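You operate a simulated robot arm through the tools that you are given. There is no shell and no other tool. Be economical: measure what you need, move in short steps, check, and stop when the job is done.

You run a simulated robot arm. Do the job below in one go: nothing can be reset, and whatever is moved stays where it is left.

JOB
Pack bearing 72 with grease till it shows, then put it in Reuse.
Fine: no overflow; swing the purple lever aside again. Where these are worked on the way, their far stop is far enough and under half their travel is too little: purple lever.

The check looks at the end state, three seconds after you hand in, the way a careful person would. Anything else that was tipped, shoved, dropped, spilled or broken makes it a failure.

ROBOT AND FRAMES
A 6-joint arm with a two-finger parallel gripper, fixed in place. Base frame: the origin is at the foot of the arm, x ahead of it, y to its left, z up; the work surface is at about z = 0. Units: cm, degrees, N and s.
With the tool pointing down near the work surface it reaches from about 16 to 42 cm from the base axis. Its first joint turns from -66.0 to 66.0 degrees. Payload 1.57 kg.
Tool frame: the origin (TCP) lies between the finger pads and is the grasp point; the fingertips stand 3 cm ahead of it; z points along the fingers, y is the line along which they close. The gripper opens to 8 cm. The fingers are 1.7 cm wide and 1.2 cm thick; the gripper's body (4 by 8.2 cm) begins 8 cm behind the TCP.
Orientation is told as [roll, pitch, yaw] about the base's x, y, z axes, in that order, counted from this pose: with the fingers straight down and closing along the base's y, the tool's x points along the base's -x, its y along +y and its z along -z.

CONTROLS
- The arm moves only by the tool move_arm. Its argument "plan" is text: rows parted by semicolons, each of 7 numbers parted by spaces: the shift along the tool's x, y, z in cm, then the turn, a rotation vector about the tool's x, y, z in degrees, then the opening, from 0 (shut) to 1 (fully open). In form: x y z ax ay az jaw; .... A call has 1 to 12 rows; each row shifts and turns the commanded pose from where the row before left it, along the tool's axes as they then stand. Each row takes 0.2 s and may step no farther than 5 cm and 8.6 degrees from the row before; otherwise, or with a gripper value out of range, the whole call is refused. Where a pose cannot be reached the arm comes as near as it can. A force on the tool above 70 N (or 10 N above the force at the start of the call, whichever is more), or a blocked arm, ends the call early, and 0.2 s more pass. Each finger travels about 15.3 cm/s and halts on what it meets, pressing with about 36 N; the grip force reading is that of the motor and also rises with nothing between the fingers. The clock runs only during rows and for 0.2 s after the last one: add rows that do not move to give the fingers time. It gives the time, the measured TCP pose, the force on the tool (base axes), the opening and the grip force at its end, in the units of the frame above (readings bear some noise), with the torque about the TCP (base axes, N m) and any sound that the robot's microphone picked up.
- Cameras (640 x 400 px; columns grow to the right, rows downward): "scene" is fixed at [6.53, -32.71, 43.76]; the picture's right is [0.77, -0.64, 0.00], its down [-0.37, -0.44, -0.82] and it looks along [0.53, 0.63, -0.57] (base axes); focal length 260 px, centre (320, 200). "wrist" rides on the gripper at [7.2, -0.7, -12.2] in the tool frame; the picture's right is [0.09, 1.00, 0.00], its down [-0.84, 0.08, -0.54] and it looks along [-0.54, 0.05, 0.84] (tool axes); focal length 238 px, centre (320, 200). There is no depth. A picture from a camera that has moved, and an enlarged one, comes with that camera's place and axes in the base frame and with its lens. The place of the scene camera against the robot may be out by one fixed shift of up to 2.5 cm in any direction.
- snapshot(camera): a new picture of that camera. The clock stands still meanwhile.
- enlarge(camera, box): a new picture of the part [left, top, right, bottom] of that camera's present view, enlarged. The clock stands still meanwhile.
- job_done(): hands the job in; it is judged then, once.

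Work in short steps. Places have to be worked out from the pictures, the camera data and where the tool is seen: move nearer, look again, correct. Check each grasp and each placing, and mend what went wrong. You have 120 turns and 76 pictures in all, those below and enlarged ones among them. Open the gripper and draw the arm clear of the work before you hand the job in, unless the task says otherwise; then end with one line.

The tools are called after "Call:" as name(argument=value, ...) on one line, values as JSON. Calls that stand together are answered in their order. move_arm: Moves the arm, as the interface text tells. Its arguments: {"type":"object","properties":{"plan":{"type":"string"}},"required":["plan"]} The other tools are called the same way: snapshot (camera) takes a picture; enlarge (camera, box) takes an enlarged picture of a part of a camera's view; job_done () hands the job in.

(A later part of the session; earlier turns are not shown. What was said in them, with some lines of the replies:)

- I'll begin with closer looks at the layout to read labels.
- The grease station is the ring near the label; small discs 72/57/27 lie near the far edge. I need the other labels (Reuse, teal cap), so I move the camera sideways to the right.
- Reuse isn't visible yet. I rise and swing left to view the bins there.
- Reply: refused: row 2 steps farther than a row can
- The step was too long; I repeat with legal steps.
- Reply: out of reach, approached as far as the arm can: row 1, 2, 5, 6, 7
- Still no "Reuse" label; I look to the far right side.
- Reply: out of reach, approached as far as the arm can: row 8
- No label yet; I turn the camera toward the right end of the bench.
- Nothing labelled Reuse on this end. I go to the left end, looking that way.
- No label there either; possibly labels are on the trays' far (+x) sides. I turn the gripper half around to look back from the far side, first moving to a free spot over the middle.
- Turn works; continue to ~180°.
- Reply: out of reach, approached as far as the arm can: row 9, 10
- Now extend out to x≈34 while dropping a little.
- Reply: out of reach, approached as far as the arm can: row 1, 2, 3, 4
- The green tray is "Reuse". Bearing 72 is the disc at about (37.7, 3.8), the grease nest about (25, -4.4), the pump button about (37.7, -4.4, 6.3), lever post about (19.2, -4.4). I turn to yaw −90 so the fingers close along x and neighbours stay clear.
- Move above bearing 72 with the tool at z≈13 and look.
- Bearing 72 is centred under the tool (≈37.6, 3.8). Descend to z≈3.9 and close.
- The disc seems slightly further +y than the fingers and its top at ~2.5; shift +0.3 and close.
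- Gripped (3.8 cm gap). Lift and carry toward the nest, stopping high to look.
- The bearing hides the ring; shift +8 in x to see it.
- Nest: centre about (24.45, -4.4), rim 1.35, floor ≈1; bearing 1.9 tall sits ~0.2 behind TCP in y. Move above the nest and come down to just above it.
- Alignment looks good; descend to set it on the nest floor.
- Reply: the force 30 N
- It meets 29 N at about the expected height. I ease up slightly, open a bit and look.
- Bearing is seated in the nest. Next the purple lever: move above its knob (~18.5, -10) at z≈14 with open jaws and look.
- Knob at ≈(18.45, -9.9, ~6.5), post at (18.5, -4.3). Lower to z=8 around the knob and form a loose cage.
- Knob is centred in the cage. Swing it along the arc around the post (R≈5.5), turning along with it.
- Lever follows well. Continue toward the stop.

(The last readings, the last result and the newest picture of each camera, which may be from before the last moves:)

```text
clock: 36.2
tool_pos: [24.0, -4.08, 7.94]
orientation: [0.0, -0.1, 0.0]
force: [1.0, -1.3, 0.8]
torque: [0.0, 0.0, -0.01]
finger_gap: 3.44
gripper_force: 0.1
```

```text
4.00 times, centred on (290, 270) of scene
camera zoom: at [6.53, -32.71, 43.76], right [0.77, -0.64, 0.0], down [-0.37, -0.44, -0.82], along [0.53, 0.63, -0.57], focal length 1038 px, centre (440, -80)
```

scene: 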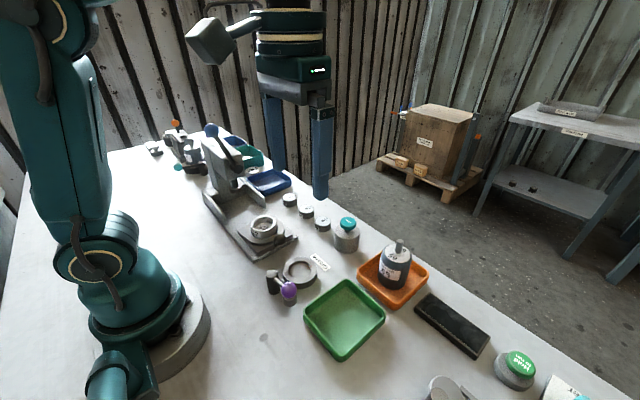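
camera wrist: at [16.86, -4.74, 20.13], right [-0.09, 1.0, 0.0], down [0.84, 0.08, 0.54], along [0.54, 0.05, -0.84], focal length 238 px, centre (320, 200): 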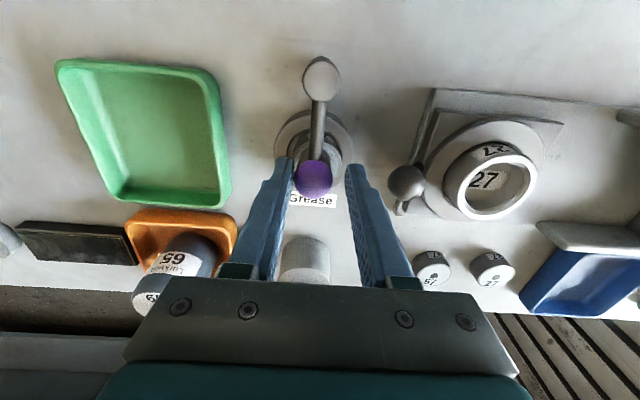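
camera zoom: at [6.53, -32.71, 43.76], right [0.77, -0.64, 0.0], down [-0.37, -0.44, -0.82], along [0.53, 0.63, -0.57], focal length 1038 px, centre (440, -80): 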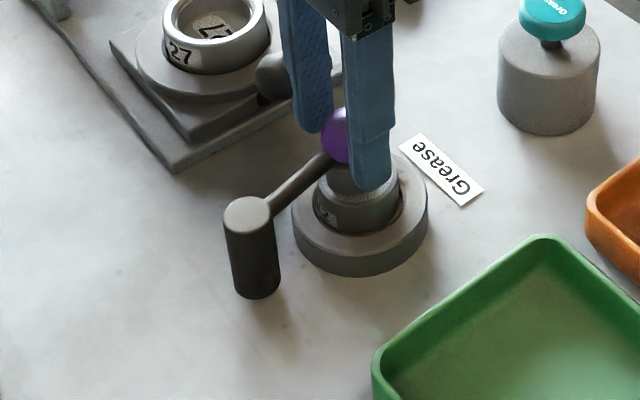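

Nozzle is over the bearing. Nudge on in the swing direction to be sure it is against its stop.

Call:
move_arm(plan="0 0.4 0 0 0 0 0.42;0 0.3 0 0 0 0 0.42;0 0 0 0 0 0 0.42")

Call:
enlarge(camera="wrist", box=[230, 40, 410, 220])

```text
clock: 37.0
tool_pos: [24.02, -3.4, 8.0]
orientation: [0.0, -0.1, -0.1]
force: [1.3, -16.4, -6.3]
torque: [-0.04, -0.03, 0.05]
finger_gap: 4.71
gripper_force: 7.1
```

```text
2.22 times, centred on (320, 130) of wrist
camera zoom: at [16.86, -4.05, 20.17], right [-0.09, 1.0, 0.0], down [0.84, 0.08, 0.54], along [0.54, 0.05, -0.84], focal length 530 px, centre (320, 356)
```

zoom: 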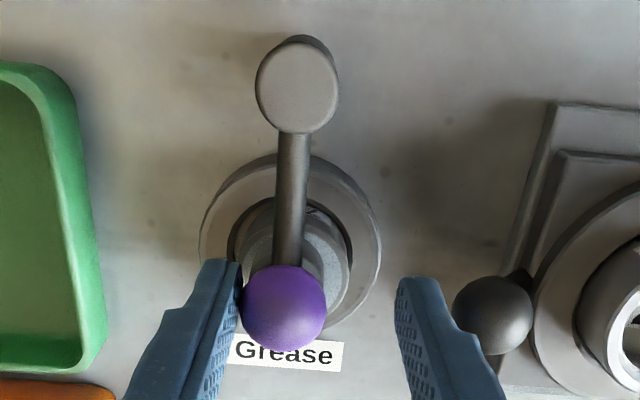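

Stop felt (16 N). Relax, open slightly and rise straight up clear of the lever.

Call:
move_arm(plan="0 -0.7 0 0 0 0 0.5;0 -0.2 0 0 0 0 0.5;0 0 -3 0 0 0 0.5;0 0 -4 0 0 0 0.5;0 0 0 0 0 0 0.3")

Call:
snapshot(camera="wrist")

Call:
enlarge(camera="scene", box=[250, 220, 350, 300])

```text
clock: 38.2
tool_pos: [23.92, -4.26, 14.91]
orientation: [0.0, -0.1, -0.1]
force: [-0.1, 0.4, -0.2]
torque: [0.0, -0.02, 0.0]
finger_gap: 2.41
gripper_force: 0.1
```

```text
29 pictures are left
camera wrist: at [16.77, -4.95, 27.13], right [-0.09, 1.0, 0.0], down [0.84, 0.08, 0.54], along [0.54, 0.05, -0.84], focal length 238 px, centre (320, 200)
```

wrist: 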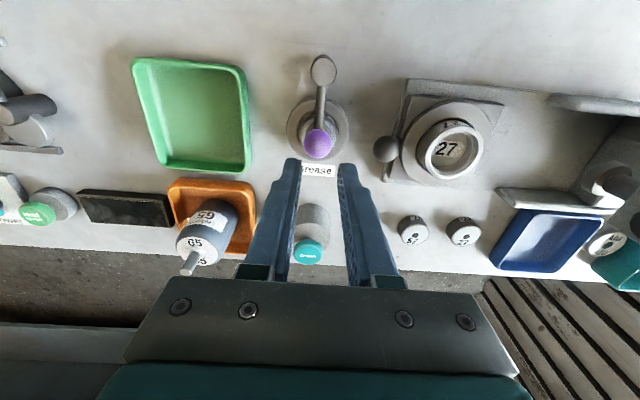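

```text
5.00 times, centred on (300, 260) of scene
camera zoom: at [6.53, -32.71, 43.76], right [0.77, -0.64, 0.0], down [-0.37, -0.44, -0.82], along [0.53, 0.63, -0.57], focal length 1297 px, centre (420, -100)
```

zoom: 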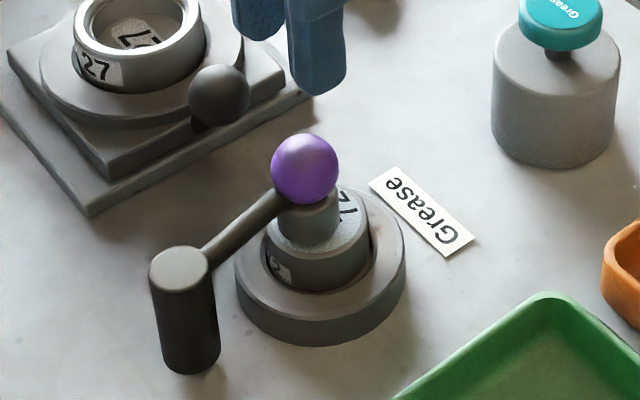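

Lever stays in place over the bearing. Move over the Grease pump button (37.7, -4.45) with the jaws shut.

Call:
move_arm(plan="-4.6 -0.1 0 0 0 0 0;-4.6 -0.1 0 0 0 0 0;-4.5 0 0 0 0 0 0;0 0 3.5 0 0 0 0;0 0 0 0 0 0 0")

Call:
snapshot(camera="wrist")

Call:
enlarge(camera="scene", box=[270, 190, 410, 300])

```text
clock: 39.4
tool_pos: [37.65, -4.44, 11.25]
orientation: [0.0, -0.1, -0.1]
force: [0.5, 0.5, -0.2]
torque: [0.02, -0.02, 0.02]
finger_gap: 0.0
gripper_force: 21.7
```

```text
27 pictures are left
camera wrist: at [30.66, -5.12, 23.51], right [-0.09, 1.0, 0.0], down [0.84, 0.08, 0.54], along [0.54, 0.05, -0.84], focal length 238 px, centre (320, 200)
```

wrist: 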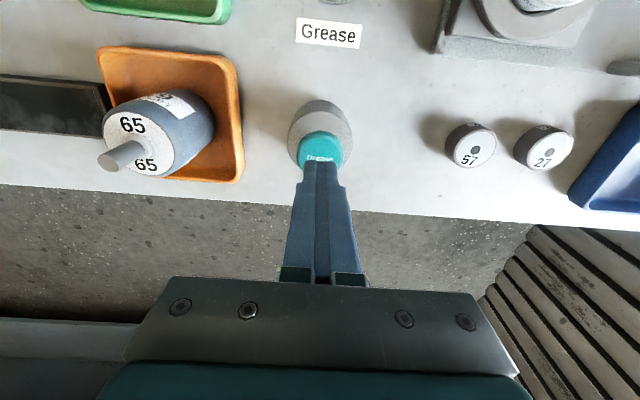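

```text
3.64 times, centred on (340, 245) of scene
camera zoom: at [6.53, -32.71, 43.76], right [0.77, -0.64, 0.0], down [-0.37, -0.44, -0.82], along [0.53, 0.63, -0.57], focal length 944 px, centre (247, 36)
```

zoom: 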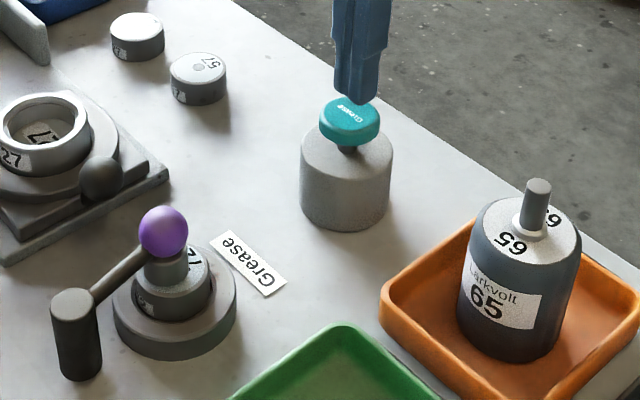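

Fingertips are over the button. Descend gently to feel it.

Call:
move_arm(plan="0.3 0 1.2 0 0 0 0;0 0 0.4 0 0 0 0;0 0 0.3 0 0 0 0;0 0 0.3 0 0 0 0")

```text
clock: 40.4
tool_pos: [37.7, -4.49, 9.22]
orientation: [0.0, -0.1, -0.1]
force: [0.3, 2.7, 5.4]
torque: [0.08, 0.07, 0.0]
finger_gap: 0.01
gripper_force: 21.4
heard: click
```

A click at light force. See the nozzle and bearing.

Call:
enlarge(camera="scene", box=[250, 190, 370, 300])

```text
3.64 times, centred on (310, 245) of scene
camera zoom: at [6.53, -32.71, 43.76], right [0.77, -0.64, 0.0], down [-0.37, -0.44, -0.82], along [0.53, 0.63, -0.57], focal length 944 px, centre (356, 36)
```

zoom: 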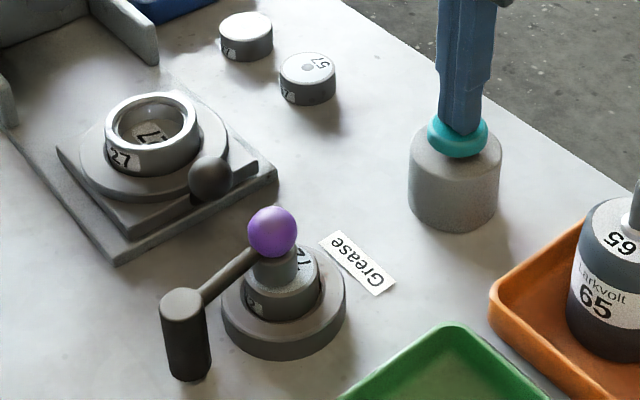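

The button went down; no grease visible yet. Release it and look closely.

Call:
move_arm(plan="0 0 -1.5 0 0 0 0;0 0 0 0 0 0 0")

Call:
enlarge(camera="scene", box=[270, 225, 340, 280])

```text
clock: 41.0
tool_pos: [37.49, -4.65, 10.7]
orientation: [0.0, 0.1, 0.0]
force: [0.0, -0.1, 0.7]
torque: [0.06, 0.01, 0.03]
finger_gap: 0.01
gripper_force: 21.5
```

```text
7.27 times, centred on (305, 252) of scene
camera zoom: at [6.53, -32.71, 43.76], right [0.77, -0.64, 0.0], down [-0.37, -0.44, -0.82], along [0.53, 0.63, -0.57], focal length 1887 px, centre (429, -182)
```

zoom: 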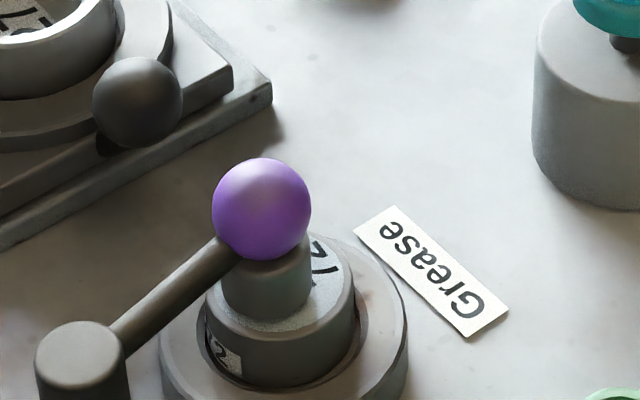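

No grease showing; do one more stroke, holding briefly.

Call:
move_arm(plan="0 0 0.9 0 0 0 0;0 0 0.6 0 0 0 0;0 0 0 0 0 0 0;0 0 0 0 0 0 0;0 0 -1.5 0 0 0 0")

Call:
enlarge(camera="scene", box=[270, 225, 340, 280])

```text
clock: 42.2
tool_pos: [37.41, -4.64, 10.67]
orientation: [0.0, -0.2, -0.1]
force: [-0.5, 0.1, 0.9]
torque: [0.03, -0.03, -0.01]
finger_gap: 0.02
gripper_force: 21.2
```

```text
7.27 times, centred on (305, 252) of scene
camera zoom: at [6.53, -32.71, 43.76], right [0.77, -0.64, 0.0], down [-0.37, -0.44, -0.82], along [0.53, 0.63, -0.57], focal length 1887 px, centre (429, -182)
```

zoom: 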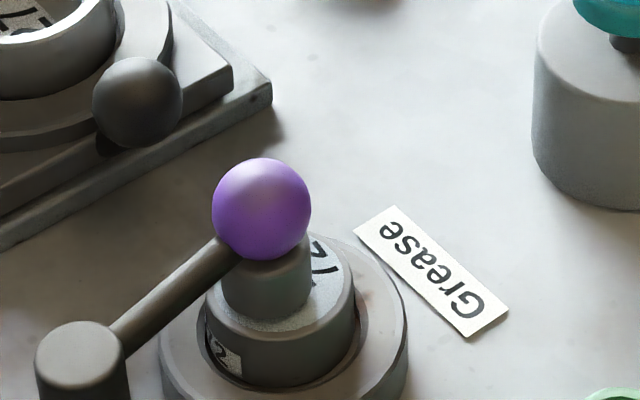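

No click this time. Press deeper, ending at the bottom to read the force.

Call:
move_arm(plan="0 0 0.9 0 0 0 0;0 0 0.6 0 0 0 0;0 0 0.2 0 0 0 0")

Call:
enlarge(camera="scene", box=[260, 200, 370, 290])

```text
clock: 43.0
tool_pos: [37.59, -4.57, 9.02]
orientation: [-0.1, -0.2, -0.1]
force: [1.2, -4.0, 5.7]
torque: [-0.04, -0.01, 0.01]
finger_gap: 0.01
gripper_force: 21.5
heard: click
```

```text
4.44 times, centred on (315, 245) of scene
camera zoom: at [6.53, -32.71, 43.76], right [0.77, -0.64, 0.0], down [-0.37, -0.44, -0.82], along [0.53, 0.63, -0.57], focal length 1153 px, centre (342, 0)
```

zoom: 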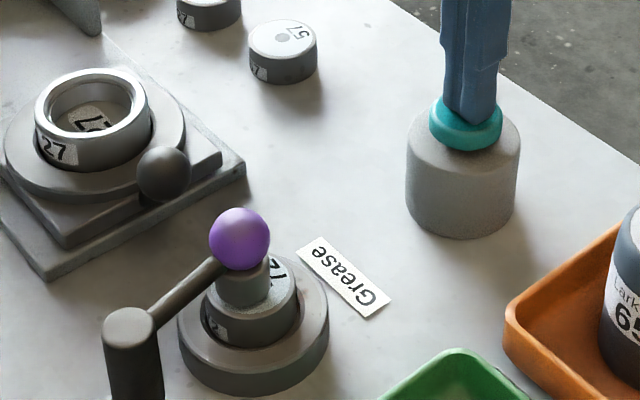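

A click again: that was stroke 2. Release fully, stroke 3, checking each time.

Call:
move_arm(plan="0 0 -1.7 0 0 0 0;0 0 0 0 0 0 0;0 0 0 0 0 0 0")

Call:
enlarge(camera="scene", box=[280, 240, 320, 270])

```text
clock: 43.8
tool_pos: [37.42, -4.59, 10.64]
orientation: [0.0, -0.1, 0.0]
force: [0.0, 0.5, 1.1]
torque: [0.03, 0.01, 0.01]
finger_gap: 0.01
gripper_force: 21.3
```

```text
13.33 times, centred on (300, 255) of scene
camera zoom: at [6.53, -32.71, 43.76], right [0.77, -0.64, 0.0], down [-0.37, -0.44, -0.82], along [0.53, 0.63, -0.57], focal length 3460 px, centre (587, -533)
```

zoom: 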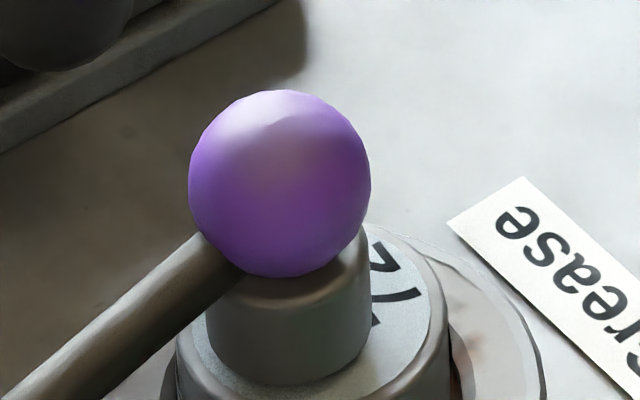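

Call:
move_arm(plan="0 0 0.9 0 0 0 0;0 0 0.6 0 0 0 0;0 0 0.2 0 0 0 0;0 0 -1.7 0 0 0 0;0 0 0 0 0 0 0")

Call:
enlarge(camera="scene", box=[280, 240, 320, 270])

```text
clock: 45.0
tool_pos: [37.29, -4.5, 10.77]
orientation: [0.0, 0.0, -0.1]
force: [-0.2, -0.1, -0.3]
torque: [0.0, -0.01, -0.01]
finger_gap: 0.0
gripper_force: 21.1
heard: click
```

```text
13.33 times, centred on (300, 255) of scene
camera zoom: at [6.53, -32.71, 43.76], right [0.77, -0.64, 0.0], down [-0.37, -0.44, -0.82], along [0.53, 0.63, -0.57], focal length 3460 px, centre (587, -533)
```

zoom: 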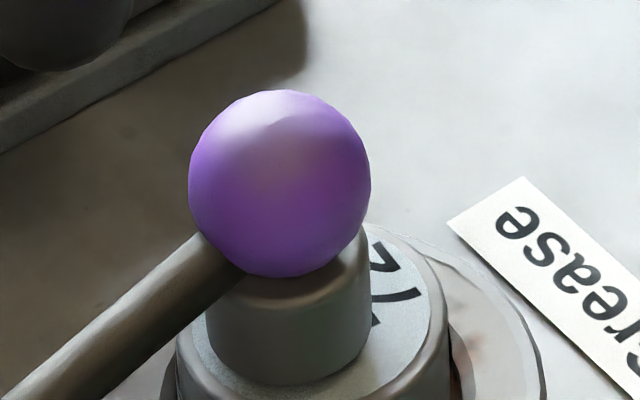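

Three clicks, nothing visible around the nozzle; the fill hole is hidden beneath it. I swing the lever aside to check the bearing itself.

Call:
move_arm(plan="0 0 -4.2 0 0 0 0.2;4.5 0.1 0 0 0 0 0.5;4.5 0 0 0 0 0 0.5;4.4 0 0 0 0 0 0.5;0 0 3.5 0 0 0 0.5;0 0 3.3 0 0 0 0.45;0 0 0 0 0 0 0.42")

Call:
move_arm(plan="0.06 -0.81 0 0 0 8.5 0.42;0.06 -0.81 0 0 0 8.5 0.42;0.06 -0.81 0 0 0 8.5 0.42;0.06 -0.81 0 0 0 8.5 0.42;0.06 -0.81 0 0 0 8.5 0.42;0.06 -0.81 0 0 0 8.5 0.42;0 0 0 0 0 0 0.42")

Call:
snapshot(camera="wrist")

```text
clock: 46.6
tool_pos: [23.74, -4.07, 8.36]
orientation: [0.0, -0.1, -0.2]
force: [0.7, -0.5, 0.7]
torque: [-0.04, -0.01, -0.01]
finger_gap: 3.36
gripper_force: 0.1
```

```text
clock: 48.2
tool_pos: [22.02, -8.7, 8.14]
orientation: [0.1, -0.1, -51.2]
force: [0.2, 0.2, 0.1]
torque: [-0.02, 0.0, 0.01]
finger_gap: 3.39
gripper_force: 0.4
```

```text
19 pictures are left
camera wrist: at [16.99, -3.44, 20.32], right [0.72, 0.7, 0.0], down [0.58, -0.6, 0.54], along [0.38, -0.39, -0.84], focal length 238 px, centre (320, 200)
```

wrist: 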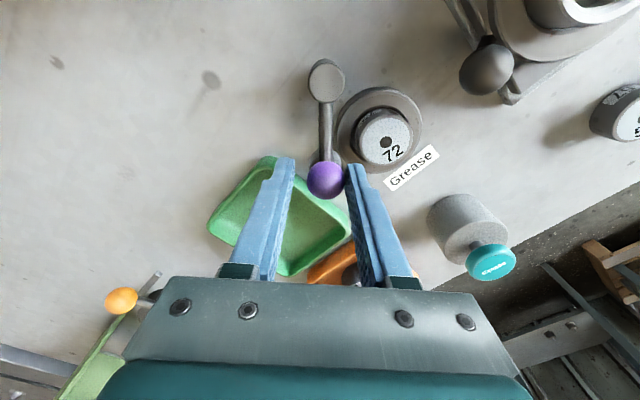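

Call:
enlarge(camera="wrist", box=[345, 95, 425, 165])

```text
5.71 times, centred on (385, 130) of wrist
camera zoom: at [16.99, -3.44, 20.32], right [0.72, 0.7, 0.0], down [0.58, -0.6, 0.54], along [0.38, -0.39, -0.84], focal length 1362 px, centre (-51, 600)
```

zoom: 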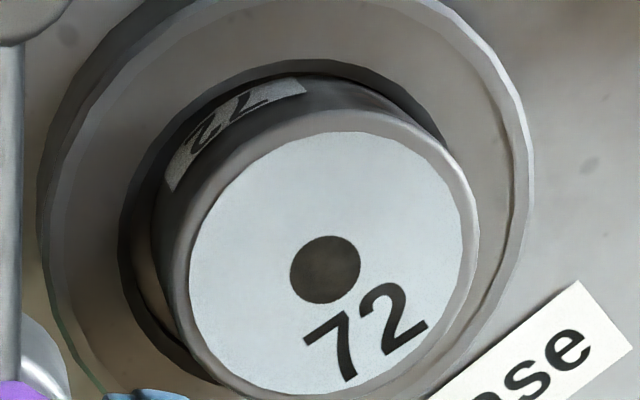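

The hole is still dark — no grease showing. Swing the nozzle back over to its stop and continue strokes.

Call:
move_arm(plan="0.06 0.81 0 0 0 -8.5 0.42;0.06 0.81 0 0 0 -8.5 0.42;0.06 0.81 0 0 0 -8.5 0.42;0.06 0.81 0 0 0 -8.5 0.42;0.06 0.81 0 0 0 -8.5 0.42;0.06 0.81 0 0 0 -8.5 0.42;0 0.4 0 0 0 0 0.42;0 0.3 0 0 0 0 0.42;0 0 0 0 0 0 0.42")

Call:
move_arm(plan="0 -0.7 0 0 0 0 0.5;0 -0.1 0 0 0 0 0.5;0 0 -3 0 0 0 0.5;0 0 -3.8 0 0 0 0.5;-4.5 0 0 0 0 0 0;-4.5 -0.1 0 0 0 0 0;-4.5 -0.1 0 0 0 0 0;0 0 4.2 0 0 0 0;0 0 0 0 0 0 0")

```text
clock: 50.2
tool_pos: [24.09, -3.68, 8.1]
orientation: [0.0, -0.1, 0.0]
force: [2.6, -9.4, 0.7]
torque: [-0.17, 0.05, 0.03]
finger_gap: 4.26
gripper_force: 5.0
```

```text
clock: 52.2
tool_pos: [37.77, -4.93, 10.66]
orientation: [0.0, -0.1, -0.1]
force: [-0.3, -0.2, 0.9]
torque: [0.02, 0.0, 0.02]
finger_gap: 0.01
gripper_force: 21.2
```

Lever at its stop again. One stroke held about a second, ending pressed so I can see.

Call:
move_arm(plan="0.3 0.4 0 0 0 0 0;0 0 0.9 0 0 0 0;0 0 0.6 0 0 0 0;0 0 0.2 0 0 0 0;0 0 0 0 0 0 0;0 0 0 0 0 0 0;0 0 0 0 0 0 0")

Call:
enlarge(camera="scene", box=[270, 210, 360, 280])

```text
clock: 53.8
tool_pos: [37.27, -4.25, 9.06]
orientation: [-0.1, -0.2, -0.2]
force: [1.9, -2.7, 5.8]
torque: [-0.08, -0.04, 0.04]
finger_gap: 0.01
gripper_force: 21.1
heard: click
```

```text
5.71 times, centred on (315, 245) of scene
camera zoom: at [6.53, -32.71, 43.76], right [0.77, -0.64, 0.0], down [-0.37, -0.44, -0.82], along [0.53, 0.63, -0.57], focal length 1483 px, centre (349, -57)
```

zoom: 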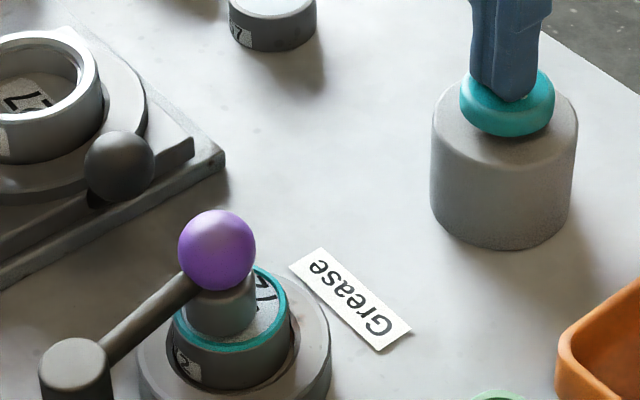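

Teal grease now shows as a ring around the bearing: full. Release the button immediately and go to the lever.

Call:
move_arm(plan="0 0 -3 0 0 0 0;0 0 -3 0 0 0 0.3;4.5 0 0 0 0 0 0.5;4.5 0 0 0 0 0 0.5;4.3 0 0 0 0 0 0.5;0 0 3.6 0 0 0 0.5;0 0 3.2 0 0 0 0.45;0 0 0 0 0 0 0.42")

Call:
snapshot(camera="wrist")

```text
clock: 55.6
tool_pos: [23.91, -4.26, 8.0]
orientation: [0.0, -0.1, -0.2]
force: [-0.4, 0.5, 0.1]
torque: [-0.02, 0.0, -0.03]
finger_gap: 3.35
gripper_force: 0.1
```

```text
16 pictures are left
camera wrist: at [16.81, -4.94, 20.26], right [-0.09, 1.0, 0.0], down [0.84, 0.08, 0.54], along [0.54, 0.05, -0.84], focal length 238 px, centre (320, 200)
```

wrist: 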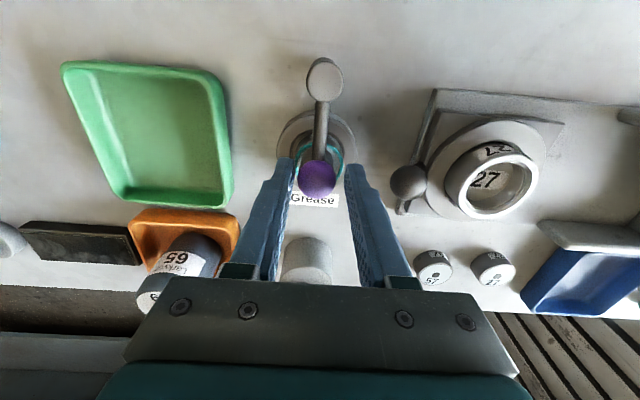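

Swing the lever back aside along the reverse arc.

Call:
move_arm(plan="0.06 -0.81 0 0 0 8.5 0.42;0.06 -0.81 0 0 0 8.5 0.42;0.06 -0.81 0 0 0 8.5 0.42;0.06 -0.81 0 0 0 8.5 0.42;0.06 -0.81 0 0 0 8.5 0.42;0.06 -0.81 0 0 0 8.5 0.42;0.06 -0.81 0 0 0 8.5 0.42;0.06 -0.81 0 0 0 8.5 0.42;0.06 -0.81 0 0 0 8.5 0.42;0.06 -0.81 0 0 0 8.5 0.42;0 -0.5 0 0 0 5 0.42;0 0 0 0 0 0 0.42")

Call:
move_arm(plan="0 -0.4 0 0 0 0 0.42;0 -0.3 0 0 0 0 0.42;0 0 0 0 0 0 0.42")

Call:
snapshot(camera="wrist")

```text
clock: 58.2
tool_pos: [18.4, -9.73, 8.23]
orientation: [0.0, 0.0, -90.2]
force: [0.1, -0.6, -0.2]
torque: [0.02, -0.02, 0.0]
finger_gap: 3.4
gripper_force: 0.3
```

```text
clock: 59.0
tool_pos: [17.78, -9.69, 8.16]
orientation: [0.2, -0.1, -90.0]
force: [8.2, 3.1, 1.1]
torque: [0.04, -0.16, 0.07]
finger_gap: 3.97
gripper_force: 3.7
```

```text
15 pictures are left
camera wrist: at [17.16, -2.64, 20.41], right [1.0, 0.09, 0.0], down [0.07, -0.84, 0.54], along [0.05, -0.54, -0.84], focal length 238 px, centre (320, 200)
```

wrist: 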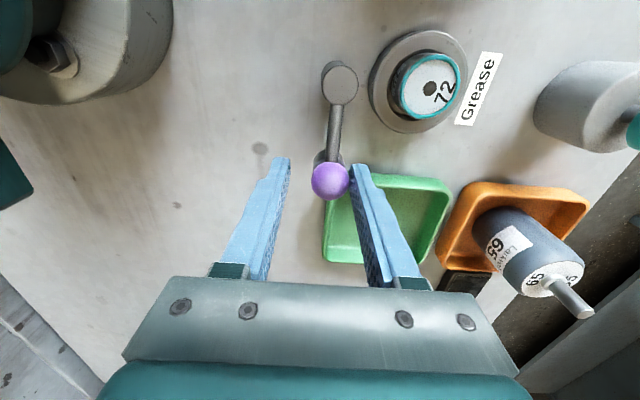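

Lever is back at its aside stop. Back off, rise, and move above the bearing with open jaws.

Call:
move_arm(plan="0 0.6 0 0 0 0 0.5;0 0 -3 0 0 0 0.5;0 0 -3 0 0 0 0.6;2 2 0 0 0 0 0.75;2 2 0 0 0 0 0.75;1.6 2.1 0 0 0 0 0.75;0 0 3 0 0 0 0.75;0 0 0 0 0 0 0.75")

Call:
enlarge(camera="wrist", box=[200, 90, 420, 250])

```text
clock: 60.8
tool_pos: [24.63, -4.07, 11.08]
orientation: [0.2, 0.0, -90.2]
force: [0.4, -0.8, 0.4]
torque: [0.01, 0.05, -0.01]
finger_gap: 6.02
gripper_force: 0.1
```

```text
2.50 times, centred on (310, 170) of wrist
camera zoom: at [23.96, 3.07, 23.27], right [1.0, 0.09, 0.0], down [0.07, -0.84, 0.54], along [0.05, -0.54, -0.84], focal length 596 px, centre (345, 275)
```

zoom: 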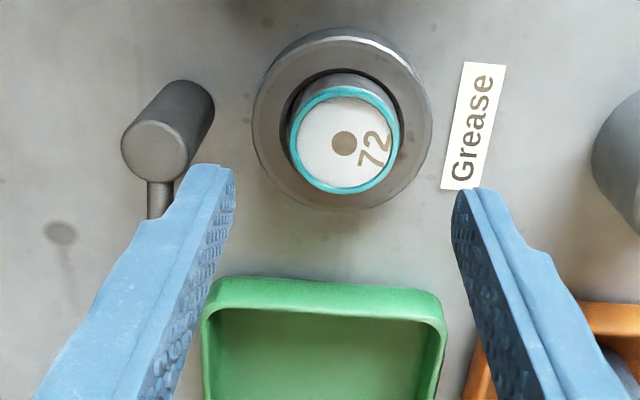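

Same pose as at release. Descend to z≈5.0 and grip.

Call:
move_arm(plan="0 0 3 0 0 0 0.75;0 0 2.7 0 0 0 0.75;0 0 0.35 0 0 0 0.75;0 0 0 0 0 0 0.4;0 0 0 0 0 0 0.2;0 0 0 0 0 0 0.2")

```text
clock: 62.2
tool_pos: [24.48, -3.99, 5.16]
orientation: [0.1, -0.1, -90.1]
force: [0.6, 0.0, -0.4]
torque: [0.01, 0.03, -0.01]
finger_gap: 3.87
gripper_force: 35.7
```

Gripped. Lift and carry to above the green Reuse tray (~24.4, -16.6).

Call:
move_arm(plan="0 0 -1 0 0 0 0.2;0 0 -3 0 0 0 0.2;0 0 -4 0 0 0 0.2;-4 0 0 0 0 0 0.2;-4 0 0 0 0 0 0.2;-4.4 0 0 0 0 0 0.2;0 0 3 0 0 0 0.2;0 0 0 0 0 0 0.2")

Call:
snapshot(camera="wrist")

Call:
snapshot(camera="scene")

```text
clock: 64.0
tool_pos: [24.28, -16.44, 10.12]
orientation: [0.1, 0.0, -90.1]
force: [-1.1, -0.5, -0.7]
torque: [-0.02, -0.01, 0.05]
finger_gap: 3.84
gripper_force: 35.5
```

```text
13 pictures are left
camera wrist: at [23.71, -9.35, 22.4], right [1.0, 0.09, 0.0], down [0.08, -0.84, 0.54], along [0.05, -0.54, -0.84], focal length 238 px, centre (320, 200)
```

wrist: 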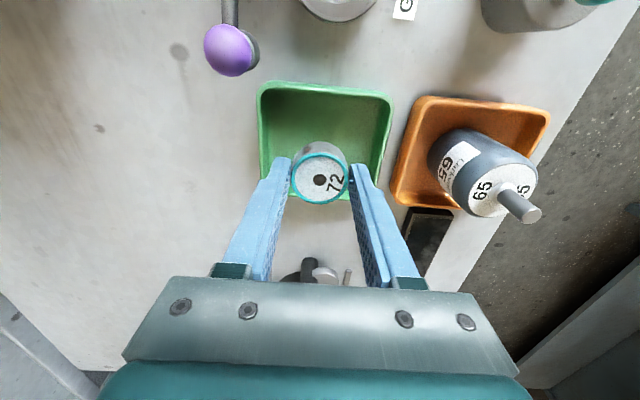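

```text
12 pictures are left
```

scene: 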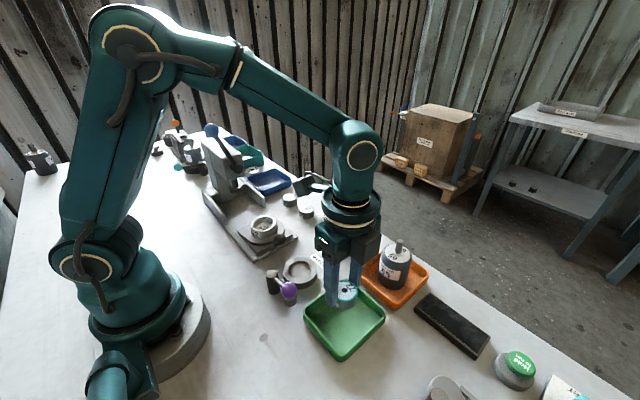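

Centred over the tray. Lower gently until contact with the tray floor.

Call:
move_arm(plan="-0.5 0.1 3 0 0 0 0.2;0 0 1.8 0 0 0 0.2;0 0 0.3 0 0 0 0.2;0 0 0.2 0 0 0 0.2;0 0 0 0 0 0 0.2")

```text
clock: 65.2
tool_pos: [24.53, -16.98, 4.84]
orientation: [0.1, 0.0, -90.2]
force: [0.6, 0.3, -1.3]
torque: [0.02, -0.01, 0.0]
finger_gap: 3.84
gripper_force: 36.0
```

No contact yet; continue in tiny steps.

Call:
move_arm(plan="0 0 0.2 0 0 0 0.2;0 0 0 0 0 0 0.2")

Call:
move_arm(plan="0 0 0.15 0 0 0 0.2;0 0 0 0 0 0 0.2")

```text
clock: 65.8
tool_pos: [24.51, -17.0, 4.66]
orientation: [0.1, 0.0, -90.0]
force: [0.5, -0.4, -0.6]
torque: [-0.01, 0.01, 0.03]
finger_gap: 3.87
gripper_force: 35.9
```

```text
clock: 66.4
tool_pos: [24.5, -16.93, 4.35]
orientation: [0.1, 0.0, -90.2]
force: [0.2, 0.0, -1.1]
torque: [0.01, 0.0, 0.04]
finger_gap: 3.84
gripper_force: 36.1
```

Call:
move_arm(plan="0 0 0.12 0 0 0 0.2;0 0 0 0 0 0 0.2")

Call:
enlarge(camera="scene", box=[290, 260, 400, 370])

```text
clock: 67.0
tool_pos: [24.48, -17.04, 4.33]
orientation: [0.1, 0.0, -90.1]
force: [-0.2, 0.2, -0.9]
torque: [0.01, -0.03, 0.0]
finger_gap: 3.84
gripper_force: 35.8
```

```text
3.64 times, centred on (345, 315) of scene
camera zoom: at [6.53, -32.71, 43.76], right [0.77, -0.64, 0.0], down [-0.37, -0.44, -0.82], along [0.53, 0.63, -0.57], focal length 944 px, centre (229, -218)
```

zoom: 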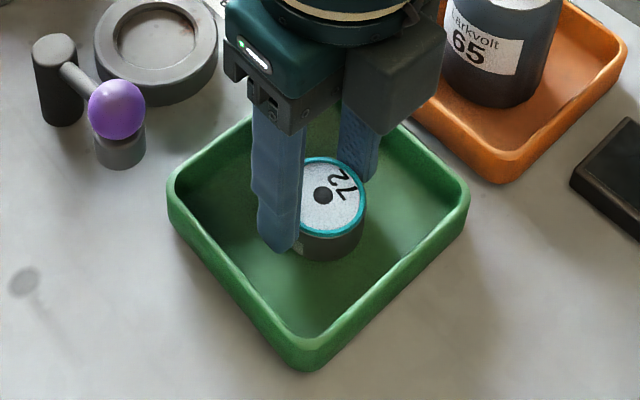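

Nearly down; a little lower.

Call:
move_arm(plan="0 0 0.1 0 0 0 0.2;0 0 0 0 0 0 0.2")

Call:
move_arm(plan="0 0 0.08 0 0 0 0.2;0 0 0 0 0 0 0.2")

```text
clock: 67.6
tool_pos: [24.57, -17.13, 4.17]
orientation: [0.1, 0.0, -90.0]
force: [-7.0, 5.0, 24.8]
torque: [0.15, 0.3, -0.01]
finger_gap: 3.88
gripper_force: 36.1
```

```text
clock: 68.2
tool_pos: [24.48, -17.12, 4.16]
orientation: [0.1, -0.1, -90.1]
force: [-5.9, 1.1, 28.5]
torque: [-0.06, 0.21, 0.1]
finger_gap: 3.86
gripper_force: 36.1
```

Contact with the floor. Ease off slightly, open moderately and rise.

Call:
move_arm(plan="0 0 -0.12 0 0 0 0.2;0 0 0 0 0 0 0.5;0 0 0 0 0 0 0.7;0 0 -3 0 0 0 0.7;0 0 -4 0 0 0 0.7;0 0 -4 0 0 0 0.7;0 0 0 0 0 0 0.7")

Call:
enlarge(camera="wrist", box=[220, 60, 420, 220])

Call:
snapshot(camera="scene")

```text
clock: 69.8
tool_pos: [24.78, -16.88, 15.3]
orientation: [0.0, 0.0, -90.1]
force: [-0.5, 0.2, -0.5]
torque: [0.01, -0.02, -0.02]
finger_gap: 5.6
gripper_force: 0.0
```

```text
2.50 times, centred on (320, 140) of wrist
camera zoom: at [24.12, -9.72, 27.47], right [1.0, 0.09, 0.0], down [0.08, -0.84, 0.54], along [0.05, -0.54, -0.84], focal length 596 px, centre (320, 350)
```

zoom: 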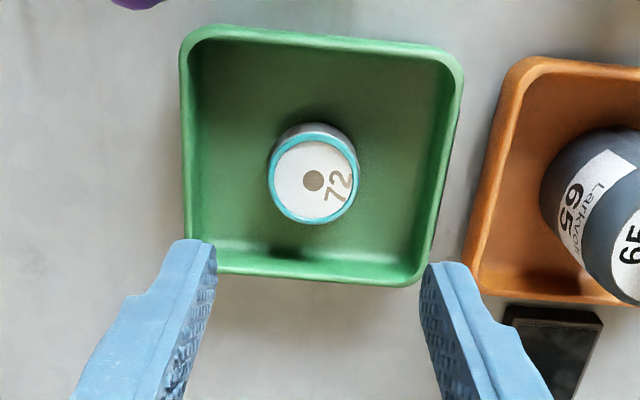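

```text
9 pictures are left
```

scene: 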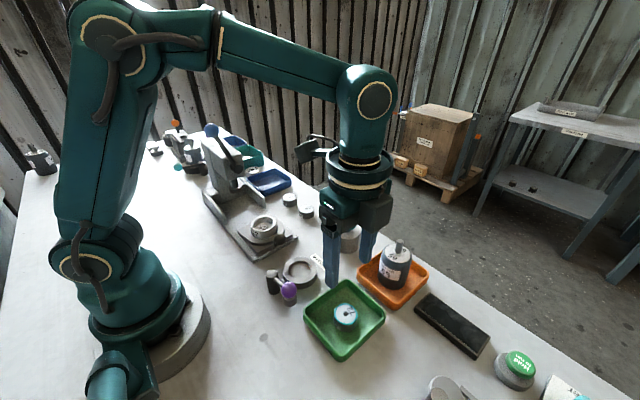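

Bearing 72 stands flat in the Reuse tray with its grease ring, and the lever is aside. Raise the arm clear and check the lever once more.

Call:
move_arm(plan="0 0 -4 0 0 0 1;0 0 -4 0 0 0 1;0 0 -2 0 0 0 1;0 0 0 0 0 0 1")

Call:
enlarge(camera="scene", box=[230, 200, 430, 370])

```text
clock: 70.8
tool_pos: [24.6, -16.93, 25.43]
orientation: [0.1, 0.1, -90.1]
force: [-0.5, -0.1, -0.3]
torque: [0.03, 0.02, -0.01]
finger_gap: 8.0
gripper_force: 0.1
```

```text
2.35 times, centred on (330, 285) of scene
camera zoom: at [6.53, -32.71, 43.76], right [0.77, -0.64, 0.0], down [-0.37, -0.44, -0.82], along [0.53, 0.63, -0.57], focal length 610 px, centre (296, 0)
```

zoom: 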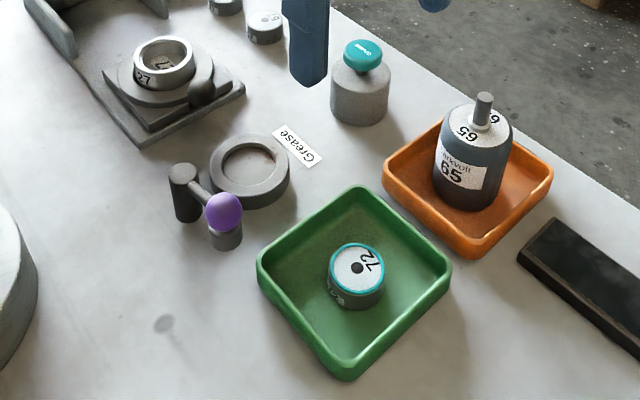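

Everything is in its final state; handing in.

Call:
job_done()

```text
The job is handed in.
```

Bearing 72 is packed: grease shows in a ring around its top with no overflow. It stands flat in the Reuse tray, the purple lever is swung aside against its stop, and the arm is clear with the gripper open.
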